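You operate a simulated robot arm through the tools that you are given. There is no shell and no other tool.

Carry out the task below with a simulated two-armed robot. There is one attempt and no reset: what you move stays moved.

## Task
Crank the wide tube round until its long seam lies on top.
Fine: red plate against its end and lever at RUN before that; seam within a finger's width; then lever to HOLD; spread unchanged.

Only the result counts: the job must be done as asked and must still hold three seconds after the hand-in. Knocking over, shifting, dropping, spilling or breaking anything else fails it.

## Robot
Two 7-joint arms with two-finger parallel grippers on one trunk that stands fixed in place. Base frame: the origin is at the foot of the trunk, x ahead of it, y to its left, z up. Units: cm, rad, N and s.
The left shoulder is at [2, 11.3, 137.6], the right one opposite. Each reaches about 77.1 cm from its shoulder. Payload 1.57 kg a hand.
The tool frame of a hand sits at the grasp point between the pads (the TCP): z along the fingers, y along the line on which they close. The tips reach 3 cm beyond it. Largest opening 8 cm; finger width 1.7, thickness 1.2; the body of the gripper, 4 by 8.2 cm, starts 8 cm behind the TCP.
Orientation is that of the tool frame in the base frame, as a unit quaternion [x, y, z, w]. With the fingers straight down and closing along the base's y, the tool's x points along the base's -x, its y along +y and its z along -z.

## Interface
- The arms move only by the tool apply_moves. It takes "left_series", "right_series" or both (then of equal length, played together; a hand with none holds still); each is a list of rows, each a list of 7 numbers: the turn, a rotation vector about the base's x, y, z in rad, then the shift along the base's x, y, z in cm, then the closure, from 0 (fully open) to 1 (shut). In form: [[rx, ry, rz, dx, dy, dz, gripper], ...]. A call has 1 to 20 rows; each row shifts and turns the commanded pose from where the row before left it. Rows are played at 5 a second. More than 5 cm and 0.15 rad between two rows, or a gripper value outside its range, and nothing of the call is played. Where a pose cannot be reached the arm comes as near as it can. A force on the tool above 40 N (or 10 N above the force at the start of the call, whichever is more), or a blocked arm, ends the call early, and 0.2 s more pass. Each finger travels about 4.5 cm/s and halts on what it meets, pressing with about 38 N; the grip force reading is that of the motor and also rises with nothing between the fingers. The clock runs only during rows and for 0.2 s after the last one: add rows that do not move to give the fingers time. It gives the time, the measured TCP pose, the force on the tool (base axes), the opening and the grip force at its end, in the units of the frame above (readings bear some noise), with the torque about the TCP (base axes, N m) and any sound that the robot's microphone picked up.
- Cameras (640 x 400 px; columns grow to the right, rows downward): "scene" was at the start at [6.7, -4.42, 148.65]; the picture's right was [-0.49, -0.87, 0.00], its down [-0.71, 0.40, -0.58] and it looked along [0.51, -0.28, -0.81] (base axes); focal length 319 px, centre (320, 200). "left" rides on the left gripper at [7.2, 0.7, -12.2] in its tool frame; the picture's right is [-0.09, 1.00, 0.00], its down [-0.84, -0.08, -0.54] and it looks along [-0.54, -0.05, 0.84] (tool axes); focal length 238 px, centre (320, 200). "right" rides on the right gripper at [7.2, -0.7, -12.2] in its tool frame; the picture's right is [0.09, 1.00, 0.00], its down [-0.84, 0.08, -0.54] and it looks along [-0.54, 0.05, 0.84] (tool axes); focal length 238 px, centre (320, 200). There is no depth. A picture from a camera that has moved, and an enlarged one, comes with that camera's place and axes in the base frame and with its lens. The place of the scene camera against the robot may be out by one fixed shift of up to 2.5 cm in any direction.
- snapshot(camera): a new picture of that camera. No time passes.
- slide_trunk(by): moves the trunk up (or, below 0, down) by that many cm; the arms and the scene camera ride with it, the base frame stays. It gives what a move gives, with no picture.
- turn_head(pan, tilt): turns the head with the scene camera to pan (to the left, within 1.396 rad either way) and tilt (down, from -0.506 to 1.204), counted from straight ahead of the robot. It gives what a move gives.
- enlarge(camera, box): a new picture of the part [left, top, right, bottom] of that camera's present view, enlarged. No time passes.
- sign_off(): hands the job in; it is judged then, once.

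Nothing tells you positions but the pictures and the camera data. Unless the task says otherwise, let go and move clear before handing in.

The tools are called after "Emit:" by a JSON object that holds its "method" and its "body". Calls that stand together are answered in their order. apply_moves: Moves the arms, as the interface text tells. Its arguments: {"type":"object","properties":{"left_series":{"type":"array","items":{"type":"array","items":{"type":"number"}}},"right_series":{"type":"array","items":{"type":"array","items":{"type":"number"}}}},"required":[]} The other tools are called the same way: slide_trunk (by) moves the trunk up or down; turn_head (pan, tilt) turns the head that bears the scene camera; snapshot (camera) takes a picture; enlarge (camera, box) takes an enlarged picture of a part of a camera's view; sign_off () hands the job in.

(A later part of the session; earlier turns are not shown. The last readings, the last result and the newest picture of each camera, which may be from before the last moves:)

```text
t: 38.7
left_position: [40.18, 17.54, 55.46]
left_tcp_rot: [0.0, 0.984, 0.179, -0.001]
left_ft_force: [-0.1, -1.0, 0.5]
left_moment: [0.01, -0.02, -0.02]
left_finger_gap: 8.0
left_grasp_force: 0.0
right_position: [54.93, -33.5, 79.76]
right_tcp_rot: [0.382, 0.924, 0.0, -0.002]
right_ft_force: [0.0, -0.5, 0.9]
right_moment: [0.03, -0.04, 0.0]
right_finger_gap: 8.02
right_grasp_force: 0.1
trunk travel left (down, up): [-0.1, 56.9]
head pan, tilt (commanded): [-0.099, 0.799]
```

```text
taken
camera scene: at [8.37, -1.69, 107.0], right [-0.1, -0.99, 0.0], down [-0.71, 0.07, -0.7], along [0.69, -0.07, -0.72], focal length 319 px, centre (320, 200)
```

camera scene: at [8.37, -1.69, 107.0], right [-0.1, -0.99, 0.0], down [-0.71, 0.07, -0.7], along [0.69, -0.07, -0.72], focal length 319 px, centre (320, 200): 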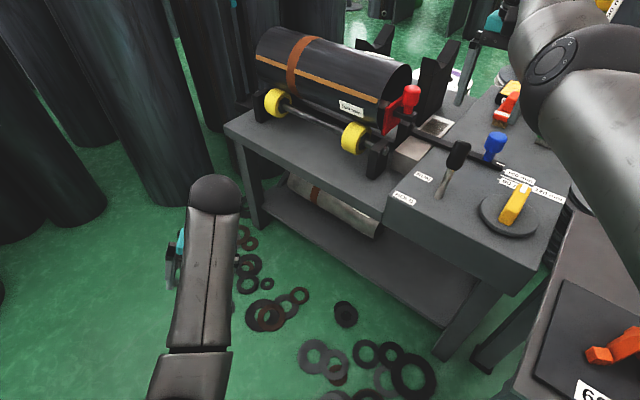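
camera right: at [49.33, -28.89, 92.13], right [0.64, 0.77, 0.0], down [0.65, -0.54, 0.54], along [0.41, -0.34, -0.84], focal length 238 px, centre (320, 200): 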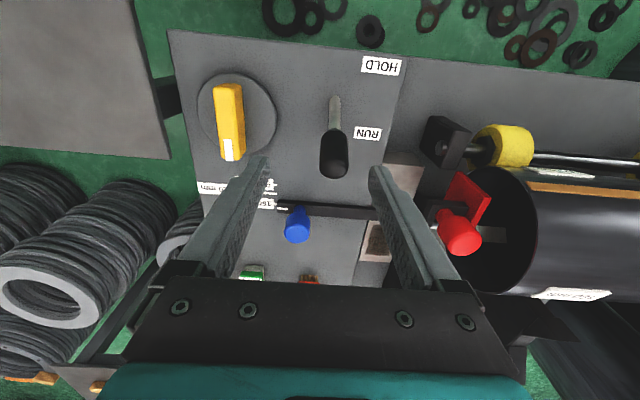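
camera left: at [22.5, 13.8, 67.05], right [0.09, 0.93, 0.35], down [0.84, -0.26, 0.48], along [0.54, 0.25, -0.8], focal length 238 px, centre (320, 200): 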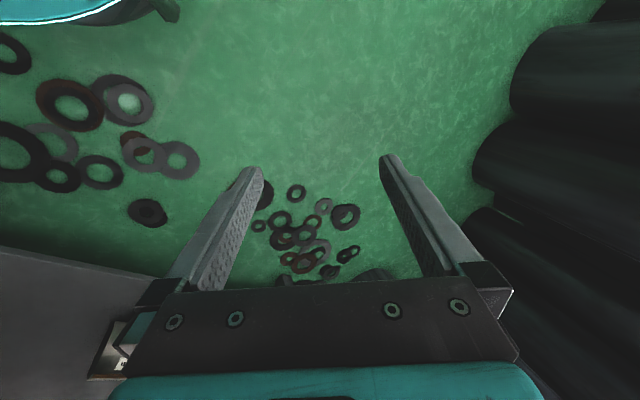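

Emit:
{"method": "apply_moves", "body": {"left_series": [[-0.119, 0, 0, 2.5, -3, 2.5, 0], [-0.119, 0, 0, 2.5, -3, 2.5, 0], [-0.119, 0, 0, 2.5, -3, 2.5, 0], [0, 0, -0.131, 1.2, -1.6, 2.4, 0], [0, 0, -0.131, 1.2, -1.6, 2.4, 0], [0, 0, -0.131, 1.2, -1.6, 2.4, 0], [0, 0, -0.131, 1.2, -1.6, 2.4, 0], [0, 0, -0.131, 1.2, -1.6, 2.4, 0], [0, 0, -0.131, 1.2, -1.6, 2.4, 0], [-0.088, -0.088, 0, 0.95, -1.15, 0.1, 0], [-0.088, -0.088, 0, 0.95, -1.15, 0.1, 0], [-0.088, -0.088, 0, 0.95, -1.15, 0.1, 0], [-0.088, -0.088, 0, 0.95, -1.15, 0.1, 0], [-0.088, -0.088, 0, 0.95, -1.15, 0.1, 0]]}}

Emit:
{"method": "snapshot", "body": {"camera": "left"}}

Emit:
{"method": "snapshot", "body": {"camera": "scene"}}

```text
t: 41.7
left_position: [59.79, -6.93, 77.82]
left_tcp_rot: [0.364, 0.88, -0.115, 0.284]
left_ft_force: [0.1, 0.0, 0.5]
left_moment: [0.0, 0.03, 0.0]
left_finger_gap: 8.01
left_grasp_force: 0.1
right_position: [54.78, -33.53, 79.7]
right_tcp_rot: [0.382, 0.924, 0.0, -0.003]
right_ft_force: [0.2, -0.1, -0.5]
right_moment: [0.0, -0.04, 0.0]
right_finger_gap: 8.02
right_grasp_force: 0.1
trunk travel left (down, up): [-0.1, 56.9]
head pan, tilt (commanded): [-0.099, 0.799]
```

```text
taken
camera left: at [51.06, 2.71, 83.62], right [0.76, 0.65, 0.06], down [0.2, -0.31, 0.93], along [0.62, -0.69, -0.37], focal length 238 px, centre (320, 200)
```

left: 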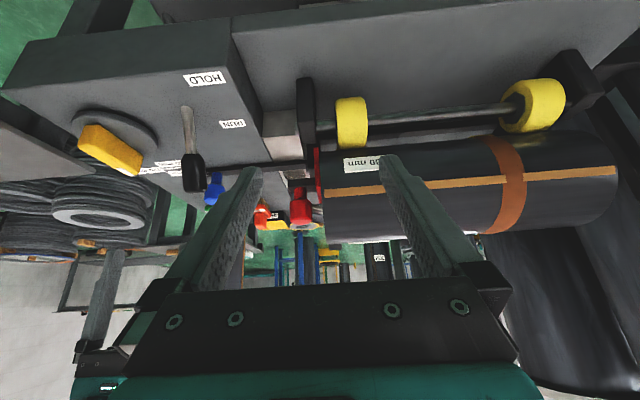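

```text
taken
camera scene: at [8.37, -1.68, 107.0], right [-0.1, -0.99, 0.0], down [-0.71, 0.07, -0.7], along [0.69, -0.07, -0.72], focal length 319 px, centre (320, 200)
```

scene: 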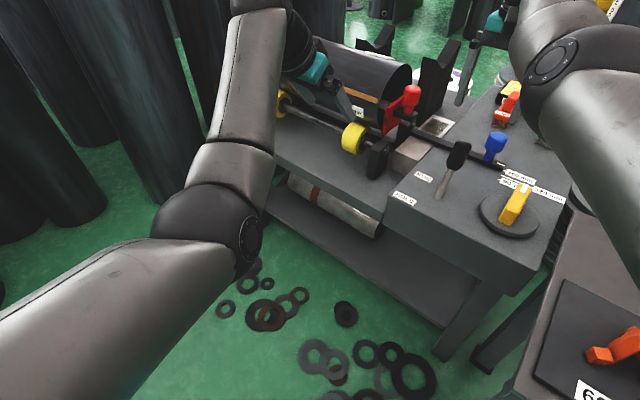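

The left camera now faces the tube squarely. I'll enlarge the plate and tube end, and the lever.

Emit:
{"method": "enlarge", "body": {"camera": "left", "box": [270, 120, 390, 240]}}

Emit:
{"method": "enlarge", "body": {"camera": "left", "box": [150, 50, 290, 230]}}

Emit:
{"method": "enlarge", "body": {"camera": "scene", "box": [330, 60, 500, 210]}}

```text
3.33 times, centred on (330, 180) of left
camera zoom: at [51.06, 2.71, 83.62], right [0.76, 0.65, 0.06], down [0.2, -0.31, 0.93], along [0.62, -0.69, -0.37], focal length 794 px, centre (287, 267)
```

zoom: 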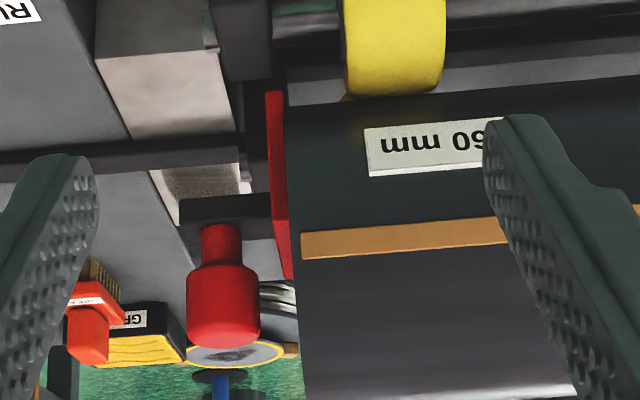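

```text
2.22 times, centred on (220, 140) of left
camera zoom: at [51.06, 2.71, 83.62], right [0.76, 0.65, 0.06], down [0.2, -0.31, 0.93], along [0.62, -0.69, -0.37], focal length 530 px, centre (542, 333)
```

zoom: 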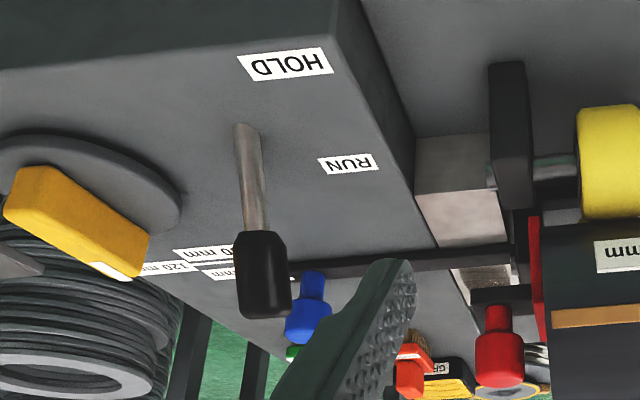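

```text
2.67 times, centred on (415, 135) of scene
camera zoom: at [8.37, -1.68, 107.0], right [-0.1, -0.99, 0.0], down [-0.71, 0.07, -0.7], along [0.69, -0.07, -0.72], focal length 852 px, centre (67, 373)
```

zoom: 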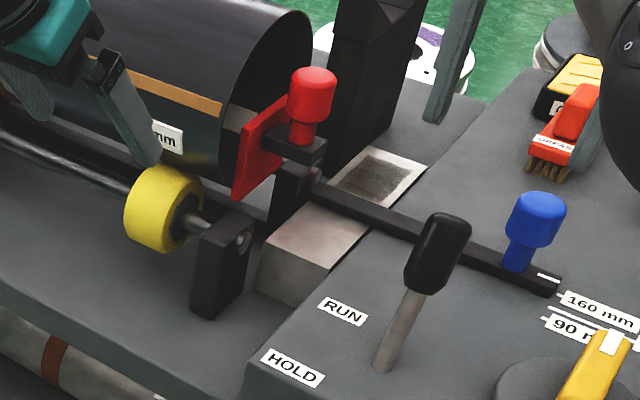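

Emit:
{"method": "enlarge", "body": {"camera": "left", "box": [300, 140, 350, 200]}}

Emit:
{"method": "enlarge", "body": {"camera": "scene", "box": [370, 70, 430, 140]}}

```text
6.67 times, centred on (325, 170) of left
camera zoom: at [51.06, 2.71, 83.62], right [0.76, 0.65, 0.06], down [0.2, -0.31, 0.93], along [0.62, -0.69, -0.37], focal length 1589 px, centre (287, 400)
```

zoom: 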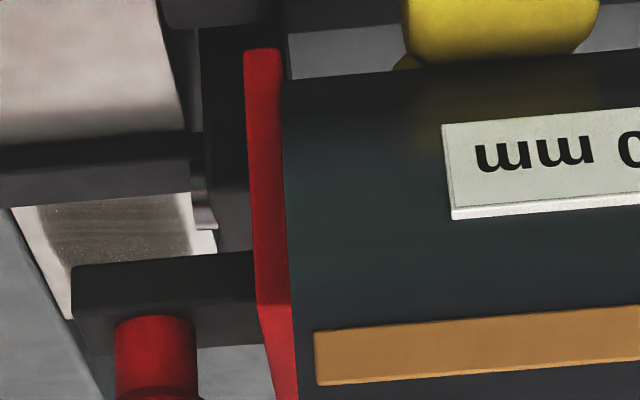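

```text
5.71 times, centred on (400, 105) of scene
camera zoom: at [8.37, -1.68, 107.0], right [-0.1, -0.99, 0.0], down [-0.71, 0.07, -0.7], along [0.69, -0.07, -0.72], focal length 1825 px, centre (-137, 743)
```

zoom: 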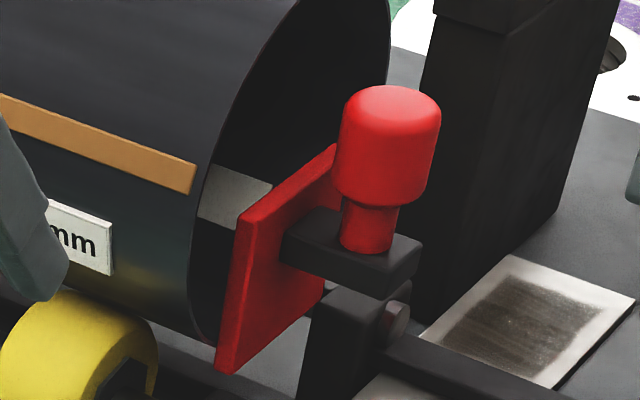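

The plate lies flush against the tube end. The lever knob triangulates to the RUN side, about (59, -34.5), with the same tilt it had at HOLD. Next is the crank, so I'll get its exact position from the right camera.

Emit:
{"method": "enlarge", "body": {"camera": "right", "box": [180, 50, 340, 190]}}

Emit:
{"method": "enlarge", "body": {"camera": "left", "box": [50, 80, 190, 200]}}

Emit:
{"method": "enlarge", "body": {"camera": "scene", "box": [460, 150, 600, 260]}}

```text
2.86 times, centred on (260, 120) of right
camera zoom: at [49.36, -28.88, 92.12], right [0.64, 0.77, 0.0], down [0.65, -0.54, 0.54], along [0.41, -0.34, -0.84], focal length 681 px, centre (491, 429)
```

zoom: 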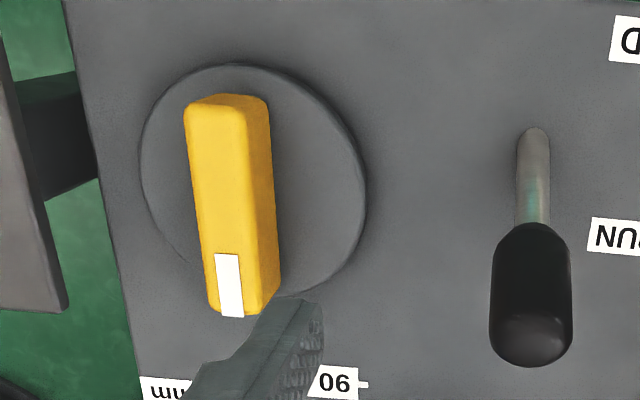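

```text
3.33 times, centred on (120, 140) of left
camera zoom: at [51.06, 2.71, 83.62], right [0.76, 0.65, 0.06], down [0.2, -0.31, 0.93], along [0.62, -0.69, -0.37], focal length 794 px, centre (987, 400)
```

zoom: 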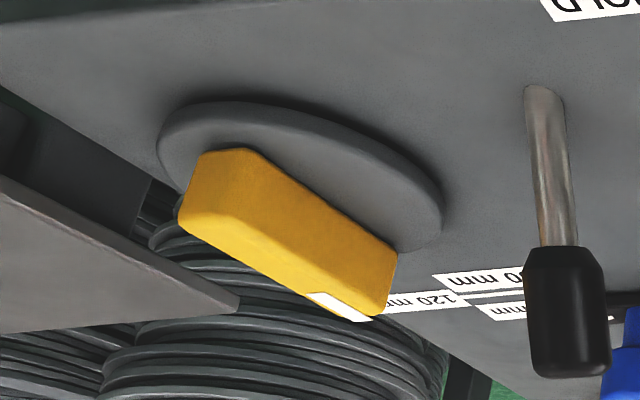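

```text
3.64 times, centred on (530, 205) of scene
camera zoom: at [8.37, -1.68, 107.0], right [-0.1, -0.99, 0.0], down [-0.71, 0.07, -0.7], along [0.69, -0.07, -0.72], focal length 1162 px, centre (-444, 182)
```

zoom: 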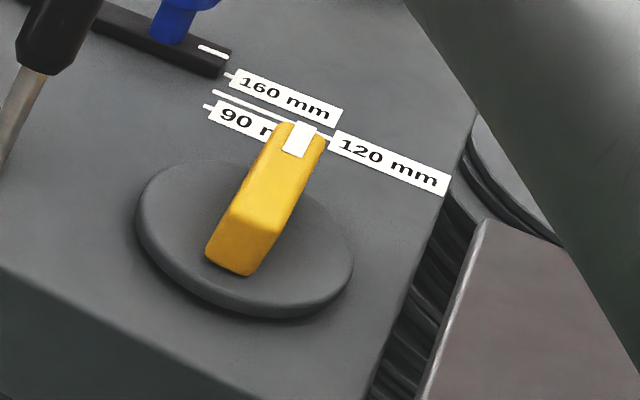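

The crank handle is centred at about (47.8, -42.8) with its top at z 62, and it lies along the direction I face. I'll take the open right hand above it.

Emit:
{"method": "apply_moves", "body": {"right_series": [[0, 0, 0, -1.75, -2.3, -0.5, 0], [0, 0, 0, -1.75, -2.3, -0.5, 0], [0, 0, 0, -1.75, -2.3, -0.5, 0], [0, 0, 0, -1.75, -2.3, -0.5, 0], [0, 0, 0, 0, 0, 0, 0]]}}

Emit:
{"method": "snapshot", "body": {"camera": "right"}}

Emit:
{"method": "snapshot", "body": {"camera": "scene"}}

```text
t: 42.9
left_position: [59.57, -6.84, 77.8]
left_tcp_rot: [0.364, 0.88, -0.114, 0.282]
left_ft_force: [-0.7, 0.4, -0.1]
left_moment: [0.0, -0.01, 0.07]
left_finger_gap: 8.01
left_grasp_force: 0.0
right_position: [47.8, -42.63, 77.76]
right_tcp_rot: [0.383, 0.924, -0.001, -0.003]
right_ft_force: [-0.2, 0.1, 0.1]
right_moment: [-0.03, 0.03, -0.01]
right_finger_gap: 7.99
right_grasp_force: 0.0
trunk travel left (down, up): [-0.1, 56.9]
head pan, tilt (commanded): [-0.099, 0.799]
```

```text
taken
camera right: at [42.42, -38.0, 90.13], right [0.64, 0.77, 0.0], down [0.65, -0.54, 0.54], along [0.41, -0.34, -0.84], focal length 238 px, centre (320, 200)
```

right: 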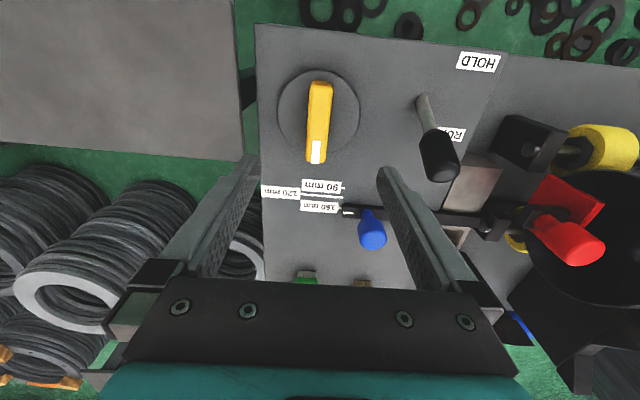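

```text
taken
camera scene: at [8.36, -1.69, 107.0], right [-0.1, -0.99, 0.0], down [-0.71, 0.07, -0.7], along [0.69, -0.07, -0.72], focal length 319 px, centre (320, 200)
```

scene: 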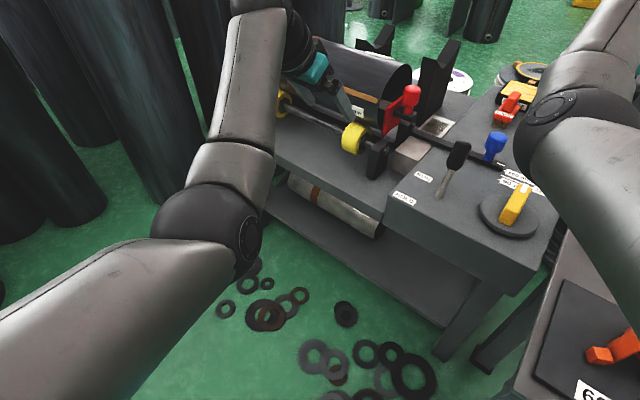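

The open hand is centred over the handle. I'll lower it so the fingers straddle the handle, with the tips just above the disc.

Emit:
{"method": "apply_moves", "body": {"right_series": [[0, 0, 0, 0.1, -0.1, -4, 0], [0, 0, 0, 0.1, -0.1, -4, 0], [0, 0, 0, 0, 0, -4, 0], [0, 0, 0, 0, 0, -3, 0], [0, 0, 0, 0, 0, 0, 0]]}}

Emit:
{"method": "snapshot", "body": {"camera": "right"}}

Emit:
{"method": "enlarge", "body": {"camera": "scene", "box": [440, 130, 600, 250]}}

Emit:
{"method": "enlarge", "body": {"camera": "left", "box": [50, 80, 210, 220]}}

```text
t: 44.1
left_position: [59.59, -6.85, 77.73]
left_tcp_rot: [0.364, 0.88, -0.115, 0.283]
left_ft_force: [-0.4, -0.4, 0.4]
left_moment: [-0.02, 0.01, -0.02]
left_finger_gap: 7.99
left_grasp_force: 0.0
right_position: [47.88, -42.63, 62.78]
right_tcp_rot: [0.382, 0.924, 0.0, -0.003]
right_ft_force: [0.3, -0.4, 0.4]
right_moment: [0.01, -0.02, 0.02]
right_finger_gap: 7.98
right_grasp_force: 0.1
trunk travel left (down, up): [-0.1, 56.9]
head pan, tilt (commanded): [-0.099, 0.799]
```

```text
taken
camera right: at [42.37, -38.02, 75.19], right [0.64, 0.77, 0.0], down [0.65, -0.54, 0.54], along [0.41, -0.35, -0.84], focal length 238 px, centre (320, 200)
```

right: 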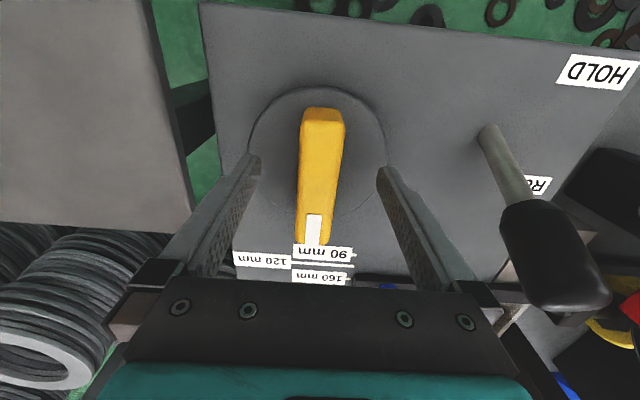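

```text
3.33 times, centred on (520, 190) of scene
camera zoom: at [8.37, -1.69, 107.0], right [-0.1, -0.99, 0.0], down [-0.71, 0.07, -0.7], along [0.69, -0.07, -0.72], focal length 1065 px, centre (-347, 233)
```

zoom: 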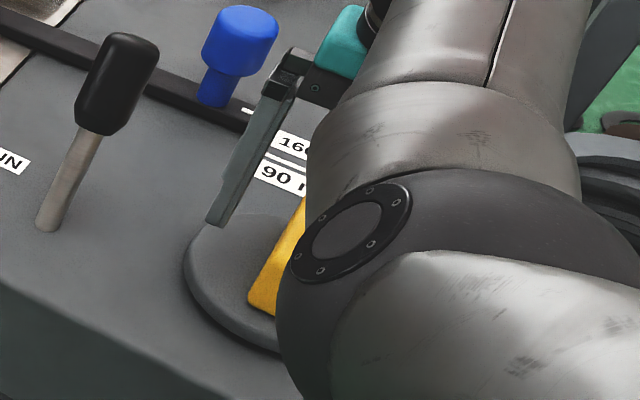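

```text
2.86 times, centred on (130, 150) of left
camera zoom: at [51.05, 2.71, 83.61], right [0.76, 0.65, 0.06], down [0.2, -0.32, 0.93], along [0.62, -0.69, -0.37], focal length 681 px, centre (863, 343)
```

zoom: 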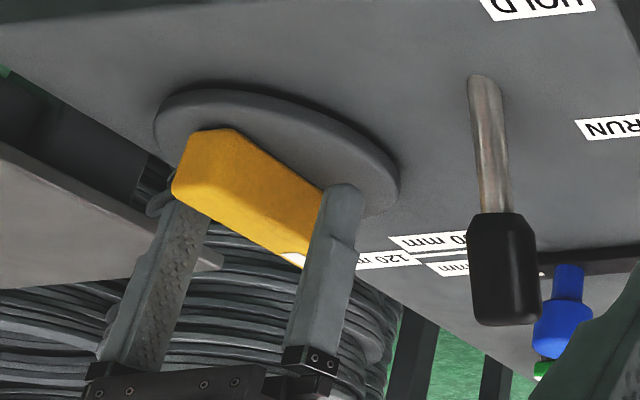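

The handle is centred between the fingers. I'll settle slightly lower and forward onto the crank's axis, then close on it.

Emit:
{"method": "apply_moves", "body": {"right_series": [[0, 0, 0, 0.25, -0.25, -0.4, 0], [0, 0, 0, 0, 0, -0.3, 0], [0, 0, 0, 0, 0, 0, 1], [0, 0, 0, 0, 0, 0, 1], [0, 0, 0, 0, 0, 0, 1], [0, 0, 0, 0, 0, 0, 1], [0, 0, 0, 0, 0, 0, 1]]}}

Emit:
{"method": "snapshot", "body": {"camera": "right"}}

Emit:
{"method": "snapshot", "body": {"camera": "left"}}

```text
t: 45.7
left_position: [59.53, -6.79, 77.81]
left_tcp_rot: [0.365, 0.88, -0.116, 0.282]
left_ft_force: [0.3, -0.4, 0.0]
left_moment: [0.0, 0.0, 0.02]
left_finger_gap: 8.0
left_grasp_force: 0.0
right_position: [48.09, -43.01, 62.11]
right_tcp_rot: [0.383, 0.924, -0.001, -0.003]
right_ft_force: [-7.7, -6.0, -1.1]
right_moment: [0.39, -0.47, 0.08]
right_finger_gap: 2.58
right_grasp_force: 29.7
trunk travel left (down, up): [-0.1, 56.9]
head pan, tilt (commanded): [-0.099, 0.799]
```

```text
taken
camera right: at [42.65, -38.47, 74.5], right [0.64, 0.77, 0.0], down [0.65, -0.54, 0.54], along [0.41, -0.35, -0.84], focal length 238 px, centre (320, 200)
```

right: 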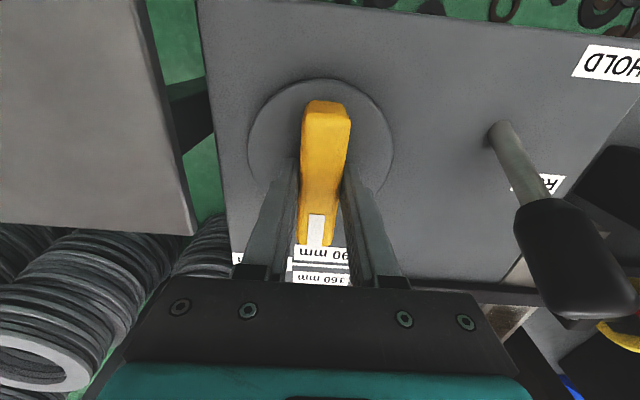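

```text
taken
camera left: at [51.01, 2.68, 83.64], right [0.76, 0.65, 0.06], down [0.2, -0.32, 0.93], along [0.62, -0.69, -0.37], focal length 238 px, centre (320, 200)
```

left: 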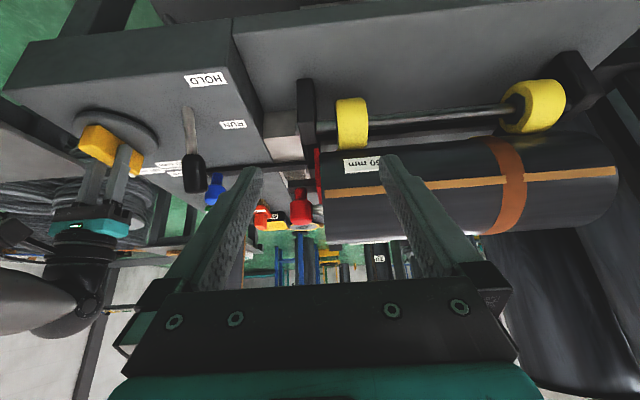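

The handle is held with a gap of 2.6 cm. I'll ease the small side load, turn the crank a little counter-clockwise as a trial, and see which way the tube goes.

Emit:
{"method": "apply_moves", "body": {"right_series": [[0, 0, 0, -0.12, -0.1, 0, 1], [0, 0, 0.1, 0, 0, 0, 1], [0, 0, 0.1, 0, 0, 0, 1], [0, 0, 0.1, 0, 0, 0, 1], [0, 0, 0, 0, 0, 0, 1]]}}

Emit:
{"method": "snapshot", "body": {"camera": "left"}}

Emit:
{"method": "enlarge", "body": {"camera": "left", "box": [300, 120, 640, 260]}}

```text
t: 46.9
left_position: [59.53, -6.85, 77.82]
left_tcp_rot: [0.364, 0.88, -0.115, 0.283]
left_ft_force: [0.0, 0.2, -0.7]
left_moment: [-0.01, -0.01, 0.0]
left_finger_gap: 7.98
left_grasp_force: 0.1
right_position: [48.03, -43.16, 62.07]
right_tcp_rot: [0.238, 0.971, -0.001, -0.004]
right_ft_force: [-12.2, 1.5, 5.8]
right_moment: [0.41, -0.36, 0.06]
right_finger_gap: 2.6
right_grasp_force: 37.1
trunk travel left (down, up): [-0.1, 56.9]
head pan, tilt (commanded): [-0.099, 0.799]
```

```text
taken
camera left: at [50.96, 2.74, 83.68], right [0.76, 0.65, 0.06], down [0.2, -0.31, 0.93], along [0.62, -0.69, -0.37], focal length 238 px, centre (320, 200)
```

left: 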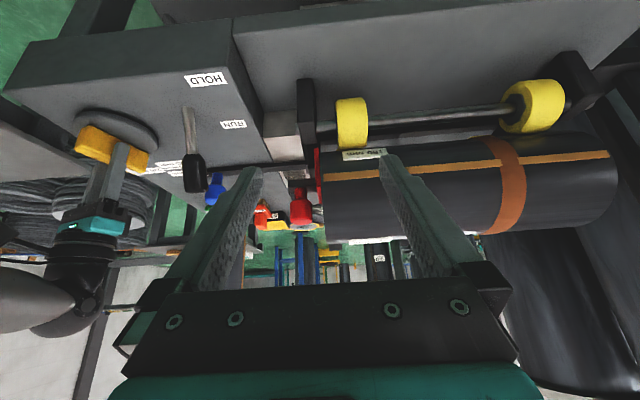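

```text
1.88 times, centred on (470, 190) of left
camera zoom: at [50.96, 2.74, 83.68], right [0.76, 0.65, 0.06], down [0.2, -0.31, 0.93], along [0.62, -0.69, -0.37], focal length 449 px, centre (38, 219)
```

zoom: 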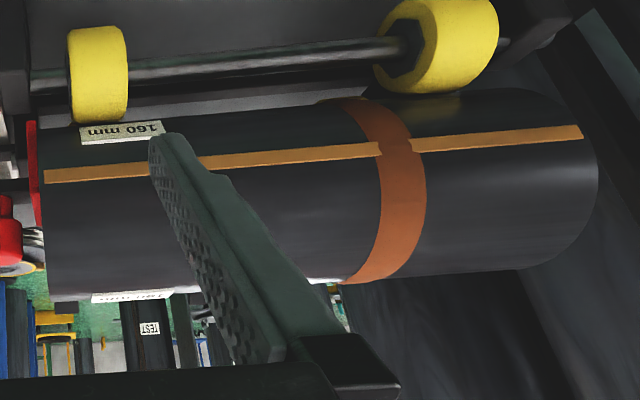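

Counter-clockwise takes the seam downward, so I need clockwise, at roughly half a turn of the tube per turn of the crank. I'll crank clockwise in stages.

Emit:
{"method": "apply_moves", "body": {"right_series": [[0, 0, -0.1, 0, 0, 0, 1], [0, 0, -0.12, 0, 0, 0, 1], [0, 0, -0.12, 0, 0, 0, 1], [0, 0, -0.12, 0, 0, 0, 1], [0, 0, -0.12, 0, 0, 0, 1], [0, 0, -0.12, 0, 0, 0, 1], [0, 0, 0, 0, 0, 0, 1]]}}

Emit:
{"method": "enlarge", "body": {"camera": "left", "box": [300, 120, 640, 260]}}

Emit:
{"method": "snapshot", "body": {"camera": "right"}}

Emit:
{"method": "snapshot", "body": {"camera": "scene"}}

```text
t: 48.5
left_position: [59.51, -6.92, 77.86]
left_tcp_rot: [0.364, 0.88, -0.115, 0.284]
left_ft_force: [0.2, -0.4, 0.5]
left_moment: [-0.01, 0.03, 0.0]
left_finger_gap: 8.0
left_grasp_force: 0.1
right_position: [48.09, -43.11, 62.04]
right_tcp_rot: [0.559, 0.829, 0.0, -0.004]
right_ft_force: [-10.8, 8.1, 6.6]
right_moment: [0.98, -0.17, 0.01]
right_finger_gap: 2.58
right_grasp_force: 36.8
trunk travel left (down, up): [-0.1, 56.9]
head pan, tilt (commanded): [-0.099, 0.799]
```

```text
1.88 times, centred on (470, 190) of left
camera zoom: at [50.97, 2.76, 83.67], right [0.76, 0.65, 0.06], down [0.2, -0.31, 0.93], along [0.62, -0.69, -0.37], focal length 449 px, centre (38, 219)
```

zoom: 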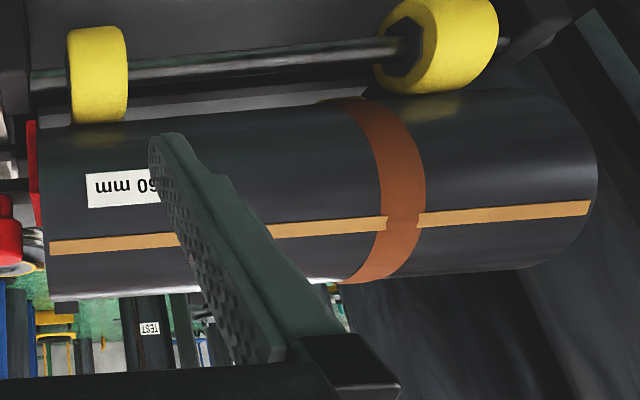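

```text
taken
camera right: at [44.87, -36.75, 74.51], right [0.89, 0.46, 0.0], down [0.39, -0.75, 0.54], along [0.24, -0.48, -0.84], focal length 238 px, centre (320, 200)
```

right: 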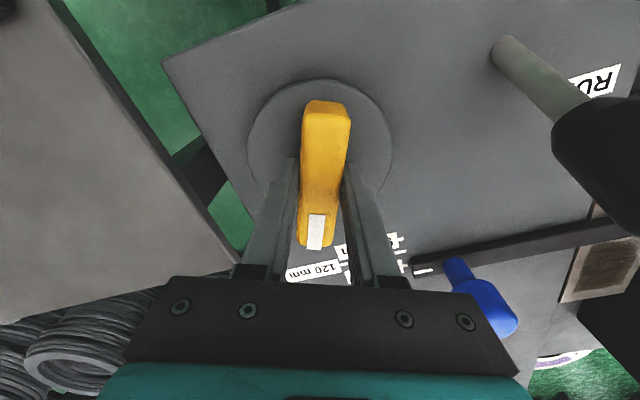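

```text
taken
camera scene: at [8.26, -1.62, 107.01], right [-0.1, -0.99, 0.0], down [-0.71, 0.07, -0.7], along [0.69, -0.07, -0.72], focal length 319 px, centre (320, 200)
```

scene: 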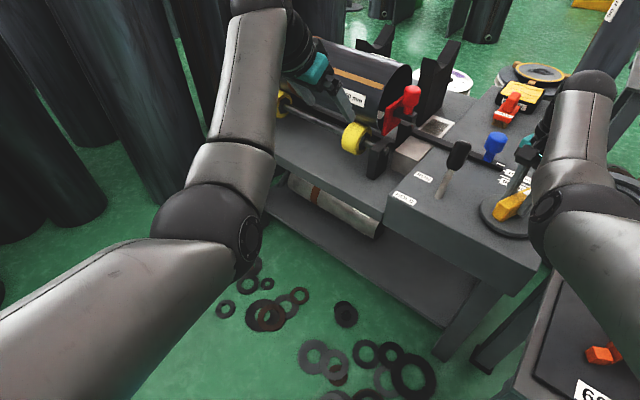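

The tube follows the crank about one to one. The seam has come up to roughly 40° above horizontal on my side, leaving about 50° to the top. I'll crank on most of that way and check again.

Emit:
{"method": "apply_moves", "body": {"right_series": [[0, 0, -0.12, 0, 0, 0, 1], [0, 0, -0.12, 0, 0, 0, 1], [0, 0, -0.12, 0, 0, 0, 1], [0, 0, -0.12, 0, 0, 0, 1], [0, 0, -0.12, 0, 0, 0, 1], [0, 0, 0, 0, 0, 0, 1]]}}

Emit:
{"method": "enlarge", "body": {"camera": "left", "box": [300, 120, 640, 260]}}

Emit:
{"method": "snapshot", "body": {"camera": "right"}}

Emit:
{"method": "snapshot", "body": {"camera": "scene"}}

```text
t: 49.9
left_position: [59.44, -6.73, 77.84]
left_tcp_rot: [0.366, 0.879, -0.116, 0.282]
left_ft_force: [0.0, -0.3, -0.6]
left_moment: [0.02, -0.01, 0.02]
left_finger_gap: 8.02
left_grasp_force: 0.0
right_position: [47.91, -43.19, 62.02]
right_tcp_rot: [0.779, 0.627, 0.001, -0.004]
right_ft_force: [-12.8, 8.6, 9.4]
right_moment: [0.53, -0.77, 0.0]
right_finger_gap: 2.59
right_grasp_force: 37.0
trunk travel left (down, up): [-0.1, 56.9]
head pan, tilt (commanded): [-0.099, 0.799]
```

```text
1.88 times, centred on (470, 190) of left
camera zoom: at [50.94, 2.78, 83.69], right [0.76, 0.65, 0.06], down [0.2, -0.31, 0.93], along [0.62, -0.69, -0.37], focal length 449 px, centre (38, 219)
```

zoom: 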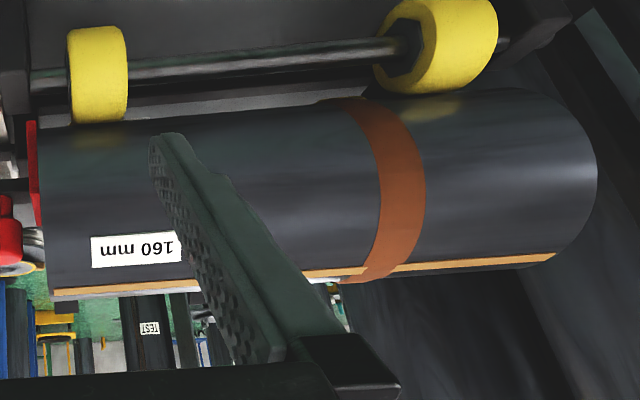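

```text
taken
camera right: at [49.04, -36.01, 74.49], right [0.99, -0.12, 0.0], down [-0.1, -0.84, 0.54], along [-0.07, -0.53, -0.84], focal length 238 px, centre (320, 200)
```

right: 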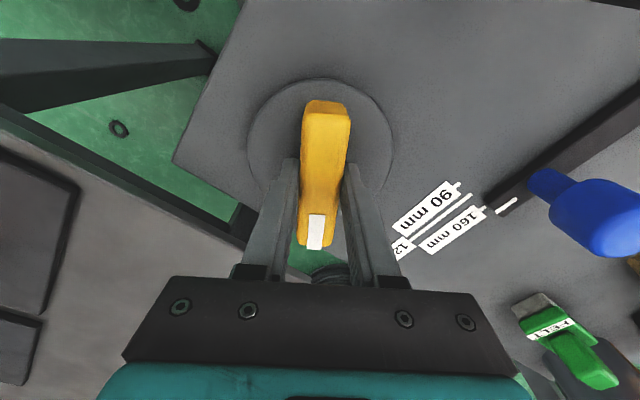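

```text
taken
camera scene: at [8.23, -1.6, 107.02], right [-0.1, -0.99, 0.0], down [-0.71, 0.07, -0.7], along [0.69, -0.07, -0.72], focal length 319 px, centre (320, 200)
```

scene: 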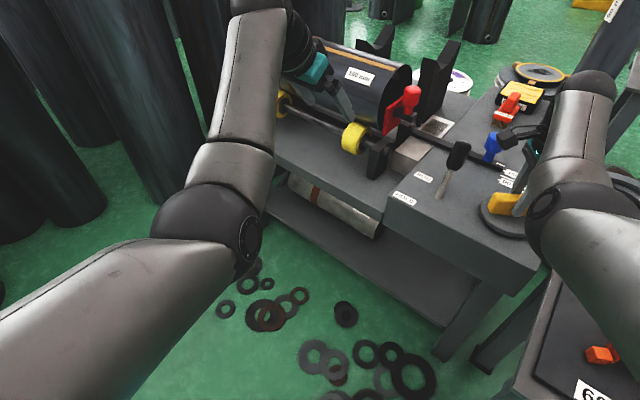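

The seam is now about 75° up by both the view and the crank angle, with about 15° to go. I'll turn that much more and then check the top from a higher viewpoint with the left camera.

Emit:
{"method": "apply_moves", "body": {"right_series": [[0, 0, -0.09, 0, 0, 0, 1], [0, 0, -0.09, 0, 0, 0, 1], [0, 0, -0.08, 0, 0, 0, 1], [0, 0, 0, 0, 0, 0, 1]]}}

Emit:
{"method": "apply_moves", "body": {"left_series": [[0.088, 0.088, 0, -0.5, 1, 4, 0], [0.088, 0.088, 0, -0.5, 1, 4, 0], [0.088, 0.088, 0, -0.5, 1, 4, 0], [0.088, 0.088, 0, -0.5, 1, 3, 0]]}}

Emit:
{"method": "snapshot", "body": {"camera": "left"}}

Emit:
{"method": "snapshot", "body": {"camera": "scene"}}

```text
t: 50.9
left_position: [59.67, -6.82, 77.77]
left_tcp_rot: [0.364, 0.88, -0.116, 0.283]
left_ft_force: [-0.5, -0.1, 0.6]
left_moment: [0.06, 0.01, 0.05]
left_finger_gap: 7.98
left_grasp_force: 0.0
right_position: [48.08, -43.12, 61.95]
right_tcp_rot: [0.853, 0.521, 0.002, -0.003]
right_ft_force: [-7.3, 11.9, 6.1]
right_moment: [-0.79, -0.06, -0.11]
right_finger_gap: 2.59
right_grasp_force: 37.0
trunk travel left (down, up): [-0.1, 56.9]
head pan, tilt (commanded): [-0.099, 0.799]
```

```text
t: 51.9
left_position: [54.13, -1.8, 91.31]
left_tcp_rot: [0.382, 0.922, -0.022, 0.058]
left_ft_force: [0.3, 0.0, 0.2]
left_moment: [-0.03, 0.0, 0.03]
left_finger_gap: 8.0
left_grasp_force: 0.0
left hand out of reach, approached as far as the arm can: row 3, 4
right_position: [47.91, -43.33, 62.06]
right_tcp_rot: [0.853, 0.522, 0.001, -0.002]
right_ft_force: [-10.8, 13.5, 5.7]
right_moment: [-0.26, -0.97, 0.04]
right_finger_gap: 2.59
right_grasp_force: 37.5
trunk travel left (down, up): [-0.1, 56.9]
head pan, tilt (commanded): [-0.099, 0.799]
```

```text
taken
camera left: at [48.6, 4.78, 102.71], right [0.77, 0.64, 0.01], down [0.48, -0.6, 0.64], along [0.42, -0.48, -0.77], focal length 238 px, centre (320, 200)
```

left: 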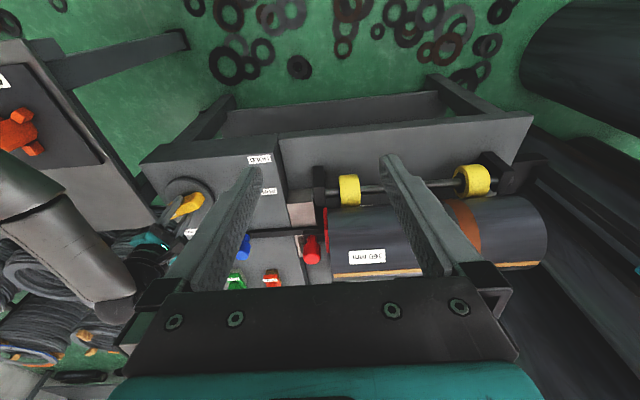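

```text
taken
camera scene: at [8.28, -1.57, 107.01], right [-0.1, -0.99, 0.0], down [-0.71, 0.07, -0.7], along [0.69, -0.07, -0.72], focal length 319 px, centre (320, 200)
```

scene: 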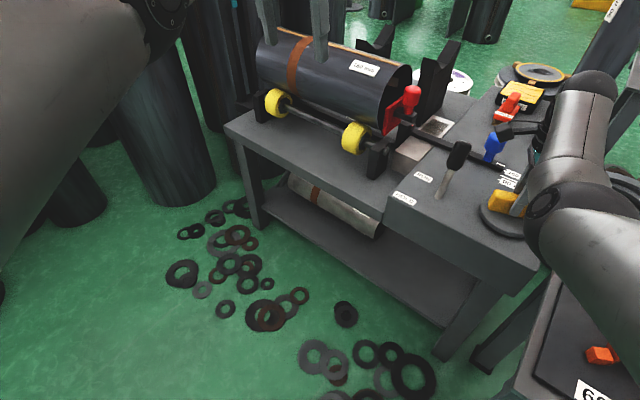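

Emit:
{"method": "enlarge", "body": {"camera": "left", "box": [310, 190, 470, 300]}}

Emit:
{"method": "enlarge", "body": {"camera": "scene", "box": [240, 10, 450, 150]}}

```text
3.64 times, centred on (390, 245) of left
camera zoom: at [48.6, 4.78, 102.71], right [0.77, 0.64, 0.01], down [0.48, -0.6, 0.64], along [0.42, -0.48, -0.77], focal length 867 px, centre (66, 36)
```

zoom: 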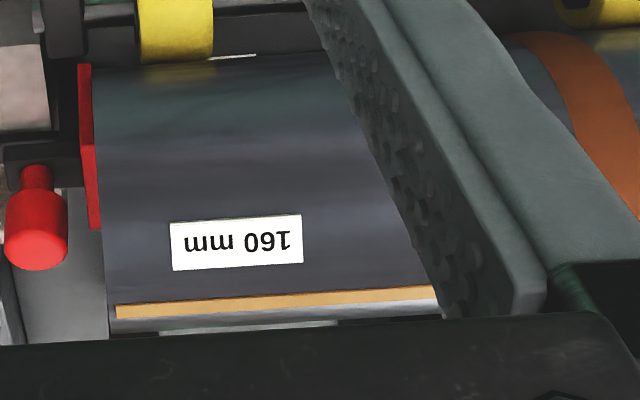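

```text
2.86 times, centred on (345, 80) of scene
camera zoom: at [8.28, -1.57, 107.01], right [-0.1, -0.99, 0.0], down [-0.71, 0.07, -0.7], along [0.69, -0.07, -0.72], focal length 913 px, centre (249, 543)
```

zoom: 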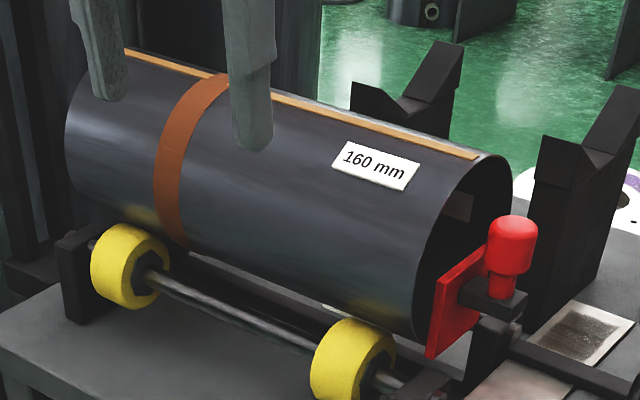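

The seam now looks to be within a few degrees of the top. I'll enlarge its edges to measure it against both silhouettes of the tube.

Emit:
{"method": "enlarge", "body": {"camera": "left", "box": [325, 190, 385, 230]}}

Emit:
{"method": "enlarge", "body": {"camera": "left", "box": [325, 255, 385, 295]}}

Emit:
{"method": "enlarge", "body": {"camera": "scene", "box": [360, 40, 430, 100]}}

```text
10.00 times, centred on (355, 210) of left
camera zoom: at [48.6, 4.78, 102.71], right [0.77, 0.64, 0.01], down [0.48, -0.6, 0.64], along [0.42, -0.48, -0.77], focal length 2384 px, centre (-30, 100)
```

zoom: 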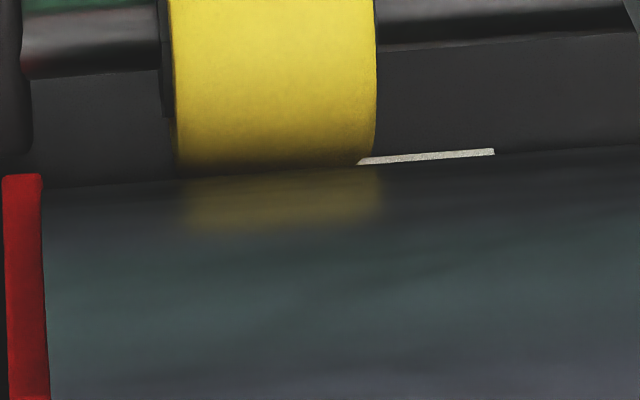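

```text
10.00 times, centred on (355, 275) of left
camera zoom: at [48.6, 4.78, 102.71], right [0.77, 0.64, 0.01], down [0.48, -0.6, 0.64], along [0.42, -0.48, -0.77], focal length 2384 px, centre (-30, -550)
```

zoom: 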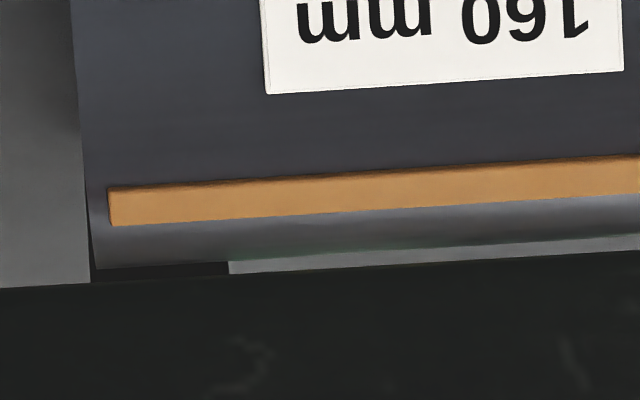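

```text
6.67 times, centred on (395, 70) of scene
camera zoom: at [8.28, -1.57, 107.01], right [-0.1, -0.99, 0.0], down [-0.71, 0.07, -0.7], along [0.69, -0.07, -0.72], focal length 2130 px, centre (-180, 1067)
```

zoom: 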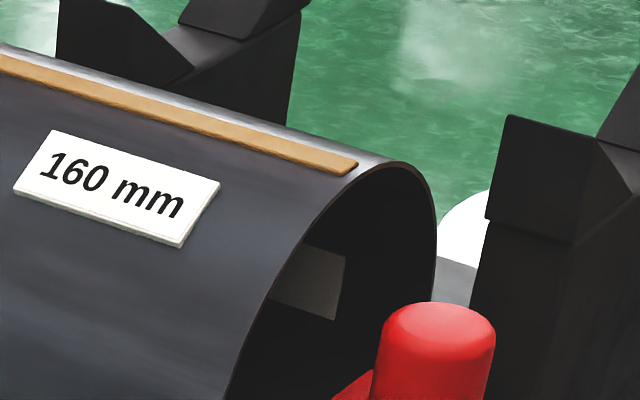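

From this view the seam measures about 90°, right on top. Next I'll ease the side load, open the right hand from the crank, and check that the tube stays put.

Emit:
{"method": "apply_moves", "body": {"right_series": [[0, 0, 0, -0.1, 0.15, 0, 1], [0, 0, 0, 0, 0, 0, 1]]}}

Emit:
{"method": "apply_moves", "body": {"right_series": [[0, 0, 0, 0, 0, 0, 0.6], [0, 0, 0, 0, 0, 0, 0.3], [0, 0, 0, 0, 0, 0, 0], [0, 0, 0, 0, 0, 0, 0], [0, 0, 0, 0, 0, 0, 0]]}}

Emit:
{"method": "enlarge", "body": {"camera": "left", "box": [325, 255, 385, 295]}}

Emit:
{"method": "snapshot", "body": {"camera": "right"}}

```text
t: 52.5
left_position: [54.23, -1.87, 91.37]
left_tcp_rot: [0.381, 0.922, -0.021, 0.057]
left_ft_force: [-0.2, 0.6, 0.5]
left_moment: [0.0, 0.03, 0.03]
left_finger_gap: 8.01
left_grasp_force: 0.0
right_position: [47.9, -43.15, 62.12]
right_tcp_rot: [0.853, 0.522, 0.002, -0.002]
right_ft_force: [4.9, 3.1, 7.5]
right_moment: [1.04, 0.04, -0.01]
right_finger_gap: 2.6
right_grasp_force: 36.3
trunk travel left (down, up): [-0.1, 56.9]
head pan, tilt (commanded): [-0.099, 0.799]
```

```text
t: 53.7
left_position: [54.15, -1.89, 91.25]
left_tcp_rot: [0.382, 0.922, -0.022, 0.057]
left_ft_force: [0.2, 0.6, 0.5]
left_moment: [-0.01, -0.02, 0.01]
left_finger_gap: 7.99
left_grasp_force: 0.0
right_position: [47.89, -43.13, 61.86]
right_tcp_rot: [0.853, 0.521, 0.001, -0.004]
right_ft_force: [-0.7, 0.2, -0.2]
right_moment: [0.0, -0.03, 0.01]
right_finger_gap: 7.99
right_grasp_force: 0.0
trunk travel left (down, up): [-0.1, 56.9]
head pan, tilt (commanded): [-0.099, 0.799]
```

```text
10.00 times, centred on (355, 275) of left
camera zoom: at [48.7, 4.66, 102.63], right [0.77, 0.64, 0.01], down [0.48, -0.6, 0.64], along [0.42, -0.48, -0.77], focal length 2384 px, centre (-30, -550)
```

zoom: 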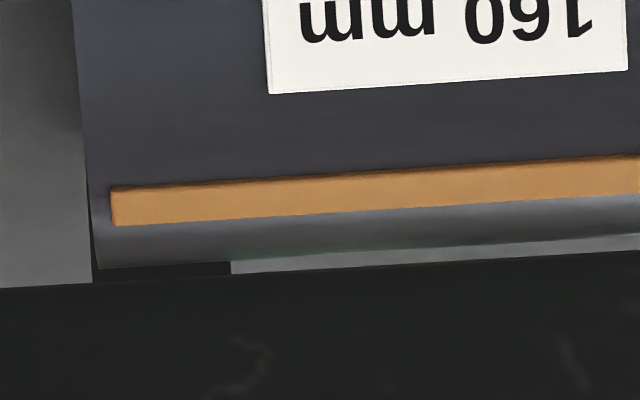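

```text
taken
camera right: at [50.72, -36.45, 74.35], right [0.93, -0.37, 0.0], down [-0.31, -0.78, 0.54], along [-0.2, -0.5, -0.84], focal length 238 px, centre (320, 200)
```

right: 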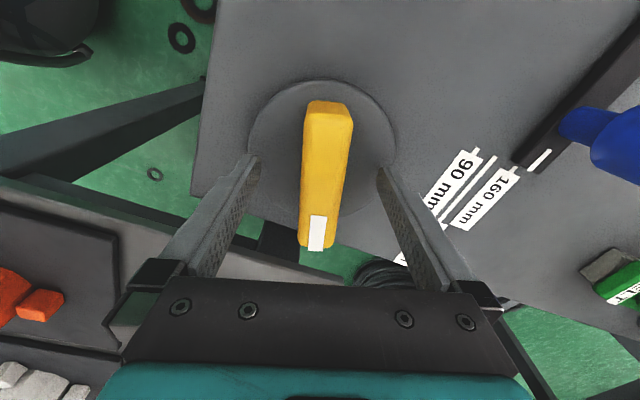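

The tube stays where it is with the crank released. I'll move the left arm aside to make room, lift the right hand off the crank, and turn it to face the lever.

Emit:
{"method": "apply_moves", "body": {"left_series": [[0, 0, 0, -1.5, 3.2, -2, 0], [0, 0, 0, -1.5, 3.2, -2, 0], [0, 0, 0, -1.5, 3.2, -2, 0], [0, 0, 0, -1.5, 3.2, -2, 0], [0, 0, 0, -1.5, 3.2, -2, 0]], "right_series": [[0, 0, 0, 0, 0, 3, 0], [0, 0, 0, 0, 0, 4, 0], [0, 0, 0, 0, 0, 4, 0], [0, 0, 0, 0, 0, 2, 0], [0, 0, 0, 0, 0, 0, 0]]}}

Emit:
{"method": "snapshot", "body": {"camera": "right"}}

Emit:
{"method": "snapshot", "body": {"camera": "scene"}}

```text
t: 54.9
left_position: [54.13, -1.8, 91.25]
left_tcp_rot: [0.382, 0.922, -0.022, 0.056]
left_ft_force: [-0.1, 0.4, -0.4]
left_moment: [0.02, -0.03, 0.02]
left_finger_gap: 8.0
left_grasp_force: 0.0
left hand out of reach, approached as far as the arm can: row 1, 2, 3, 4, 5
right_position: [48.01, -43.2, 75.16]
right_tcp_rot: [0.853, 0.522, 0.001, -0.003]
right_ft_force: [-0.6, 0.1, 0.2]
right_moment: [0.0, 0.01, -0.02]
right_finger_gap: 8.02
right_grasp_force: 0.1
trunk travel left (down, up): [-0.1, 56.9]
head pan, tilt (commanded): [-0.099, 0.799]
```

```text
taken
camera right: at [50.7, -36.56, 87.55], right [0.93, -0.37, 0.0], down [-0.31, -0.78, 0.54], along [-0.2, -0.5, -0.84], focal length 238 px, centre (320, 200)
```

right: 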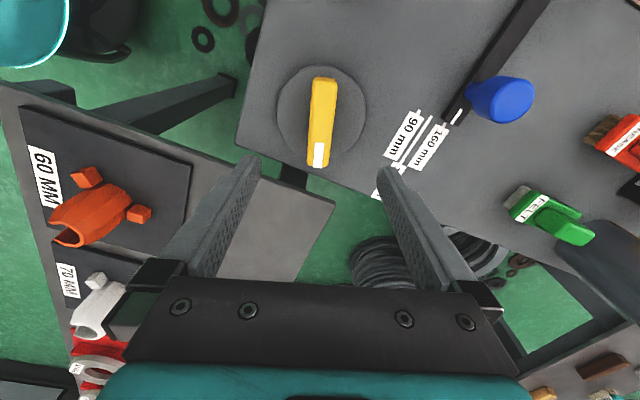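

```text
taken
camera scene: at [8.37, -1.67, 107.0], right [-0.1, -0.99, 0.0], down [-0.71, 0.07, -0.7], along [0.69, -0.07, -0.72], focal length 319 px, centre (320, 200)
```

scene: 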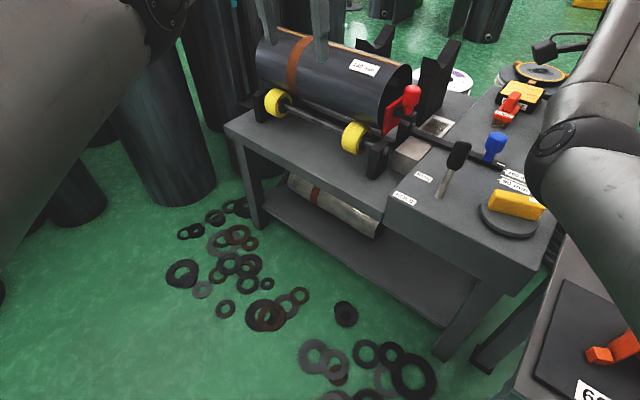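

The left arm is at its straight-arm limit and didn't move. I'll retrace the way it came, tilting out and going down.

Emit:
{"method": "apply_moves", "body": {"left_series": [[-0.088, -0.088, 0, 0.5, -1, -4, 0], [-0.088, -0.088, 0, 0.5, -1, -4, 0]]}}

Emit:
{"method": "snapshot", "body": {"camera": "scene"}}

```text
t: 55.5
left_position: [55.24, -3.94, 83.06]
left_tcp_rot: [0.375, 0.908, -0.069, 0.171]
left_ft_force: [-0.1, 0.3, 1.3]
left_moment: [0.02, -0.03, 0.02]
left_finger_gap: 8.01
left_grasp_force: 0.1
right_position: [47.94, -43.13, 75.16]
right_tcp_rot: [0.853, 0.521, 0.001, -0.002]
right_ft_force: [0.2, -0.1, 0.6]
right_moment: [0.02, -0.01, -0.01]
right_finger_gap: 8.02
right_grasp_force: 0.1
trunk travel left (down, up): [-0.1, 56.9]
head pan, tilt (commanded): [-0.099, 0.799]
```

```text
taken
camera scene: at [8.36, -1.69, 107.0], right [-0.1, -0.99, 0.0], down [-0.71, 0.07, -0.7], along [0.69, -0.07, -0.72], focal length 319 px, centre (320, 200)
```

scene: 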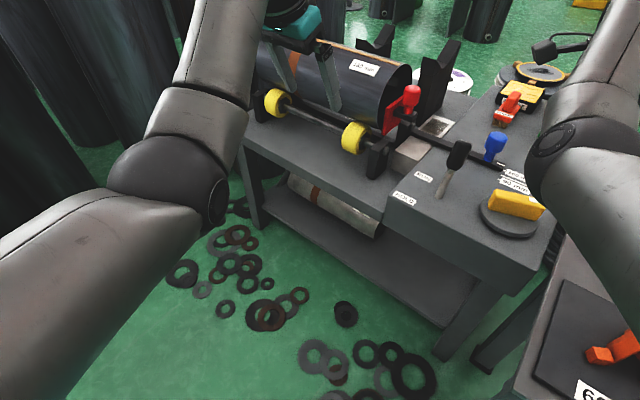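

Emit:
{"method": "apply_moves", "body": {"left_series": [[0, 0, 0, -1, 3, 0, 0], [0, 0, 0, -1, 3, 0, 0], [0, 0, 0, -1, 3, 0, 0], [0, 0, 0, -1, 3, 0, 0]], "right_series": [[0, 0, 0.14, 0.2, 1, 0.3, 0], [0, 0, 0.14, 0.2, 1, 0.3, 0], [0, 0, 0.14, 0.2, 1, 0.3, 0], [0, 0, 0.14, 0.2, 1, 0.3, 0]]}}

Emit:
{"method": "snapshot", "body": {"camera": "scene"}}

```text
t: 56.5
left_position: [51.25, 8.13, 83.08]
left_tcp_rot: [0.376, 0.908, -0.07, 0.171]
left_ft_force: [-0.2, -0.5, -0.5]
left_moment: [0.0, -0.01, 0.0]
left_finger_gap: 7.99
left_grasp_force: 0.1
right_position: [48.82, -39.18, 76.41]
right_tcp_rot: [0.676, 0.737, 0.001, -0.003]
right_ft_force: [0.0, 0.4, 0.3]
right_moment: [0.0, 0.0, -0.01]
right_finger_gap: 7.98
right_grasp_force: 0.1
trunk travel left (down, up): [-0.1, 56.9]
head pan, tilt (commanded): [-0.099, 0.799]
```

```text
taken
camera scene: at [8.37, -1.71, 107.0], right [-0.1, -0.99, 0.0], down [-0.71, 0.07, -0.7], along [0.69, -0.07, -0.72], focal length 319 px, centre (320, 200)
```

scene: 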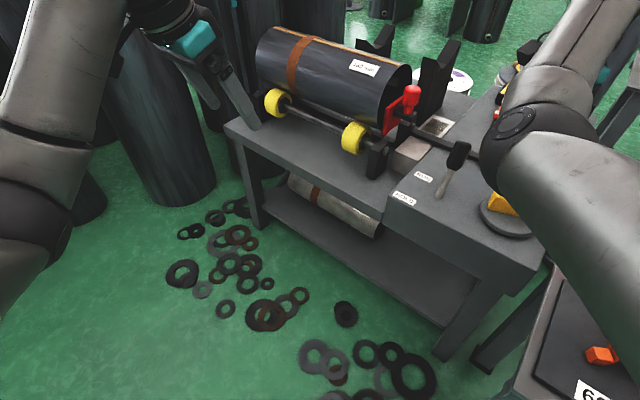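

Emit:
{"method": "apply_moves", "body": {"right_series": [[0, 0, 0.14, 0.2, 1.5, 0.3, 0], [0, 0, 0.14, 0.2, 1.5, 0.3, 0], [0, 0, 0.14, 0.2, 1.5, 0.3, 0], [0, 0, 0.14, 0.2, 1.5, 0.3, 0], [0, 0, 0.138, 0.2, 1.5, 0.3, 0], [-0.0926, -0.0926, 0, 0.4, 0.45, 0, 0], [-0.0926, -0.0926, 0, 0.4, 0.45, 0, 0], [-0.0926, -0.0926, 0, 0.4, 0.45, 0, 0], [-0.0926, -0.0926, 0, 0.4, 0.45, 0, 0], [-0.0926, -0.0926, 0, 0.4, 0.45, 0, 0], [-0.0926, -0.0926, 0, 0.4, 0.45, 0, 0]]}}

Emit:
{"method": "snapshot", "body": {"camera": "right"}}

Emit:
{"method": "snapshot", "body": {"camera": "scene"}}

```text
t: 59.1
left_position: [51.21, 8.11, 83.02]
left_tcp_rot: [0.377, 0.908, -0.069, 0.171]
left_ft_force: [-0.3, -1.1, -0.3]
left_moment: [0.01, -0.01, 0.03]
left_finger_gap: 8.0
left_grasp_force: 0.0
right_position: [53.11, -31.01, 82.91]
right_tcp_rot: [0.375, 0.828, -0.14, 0.393]
right_ft_force: [0.6, 0.0, 0.4]
right_moment: [0.0, -0.04, -0.02]
right_finger_gap: 7.99
right_grasp_force: 0.1
trunk travel left (down, up): [-0.1, 56.9]
head pan, tilt (commanded): [-0.099, 0.799]
stopped in row 11 (right hand): the arm was blocked; the commanded pose is now the measured one
```

```text
taken
camera right: at [43.06, -21.19, 85.58], right [0.69, 0.72, -0.01], down [0.1, -0.09, 0.99], along [0.72, -0.69, -0.13], focal length 238 px, centre (320, 200)
```

right: 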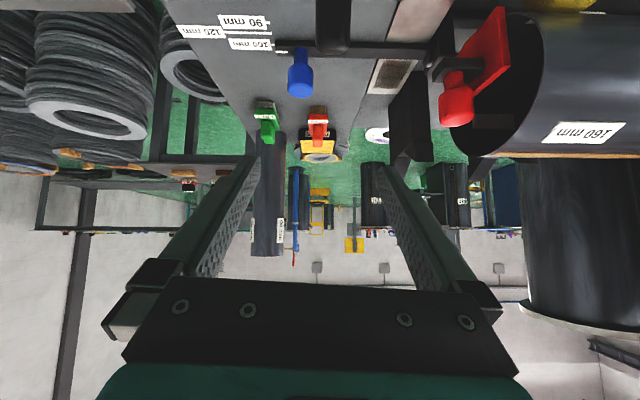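

```text
taken
camera scene: at [8.36, -1.68, 107.0], right [-0.1, -0.99, 0.0], down [-0.71, 0.07, -0.7], along [0.69, -0.07, -0.72], focal length 319 px, centre (320, 200)
```

scene: 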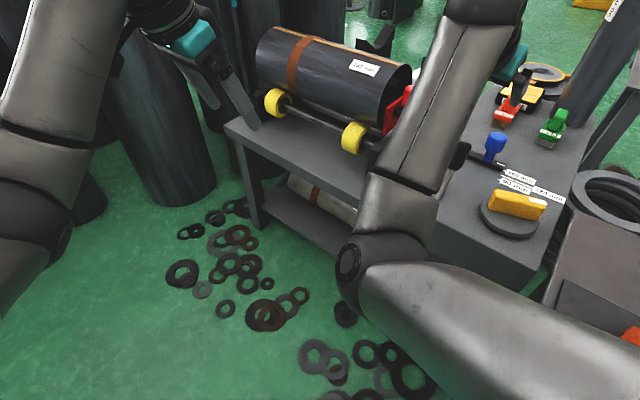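

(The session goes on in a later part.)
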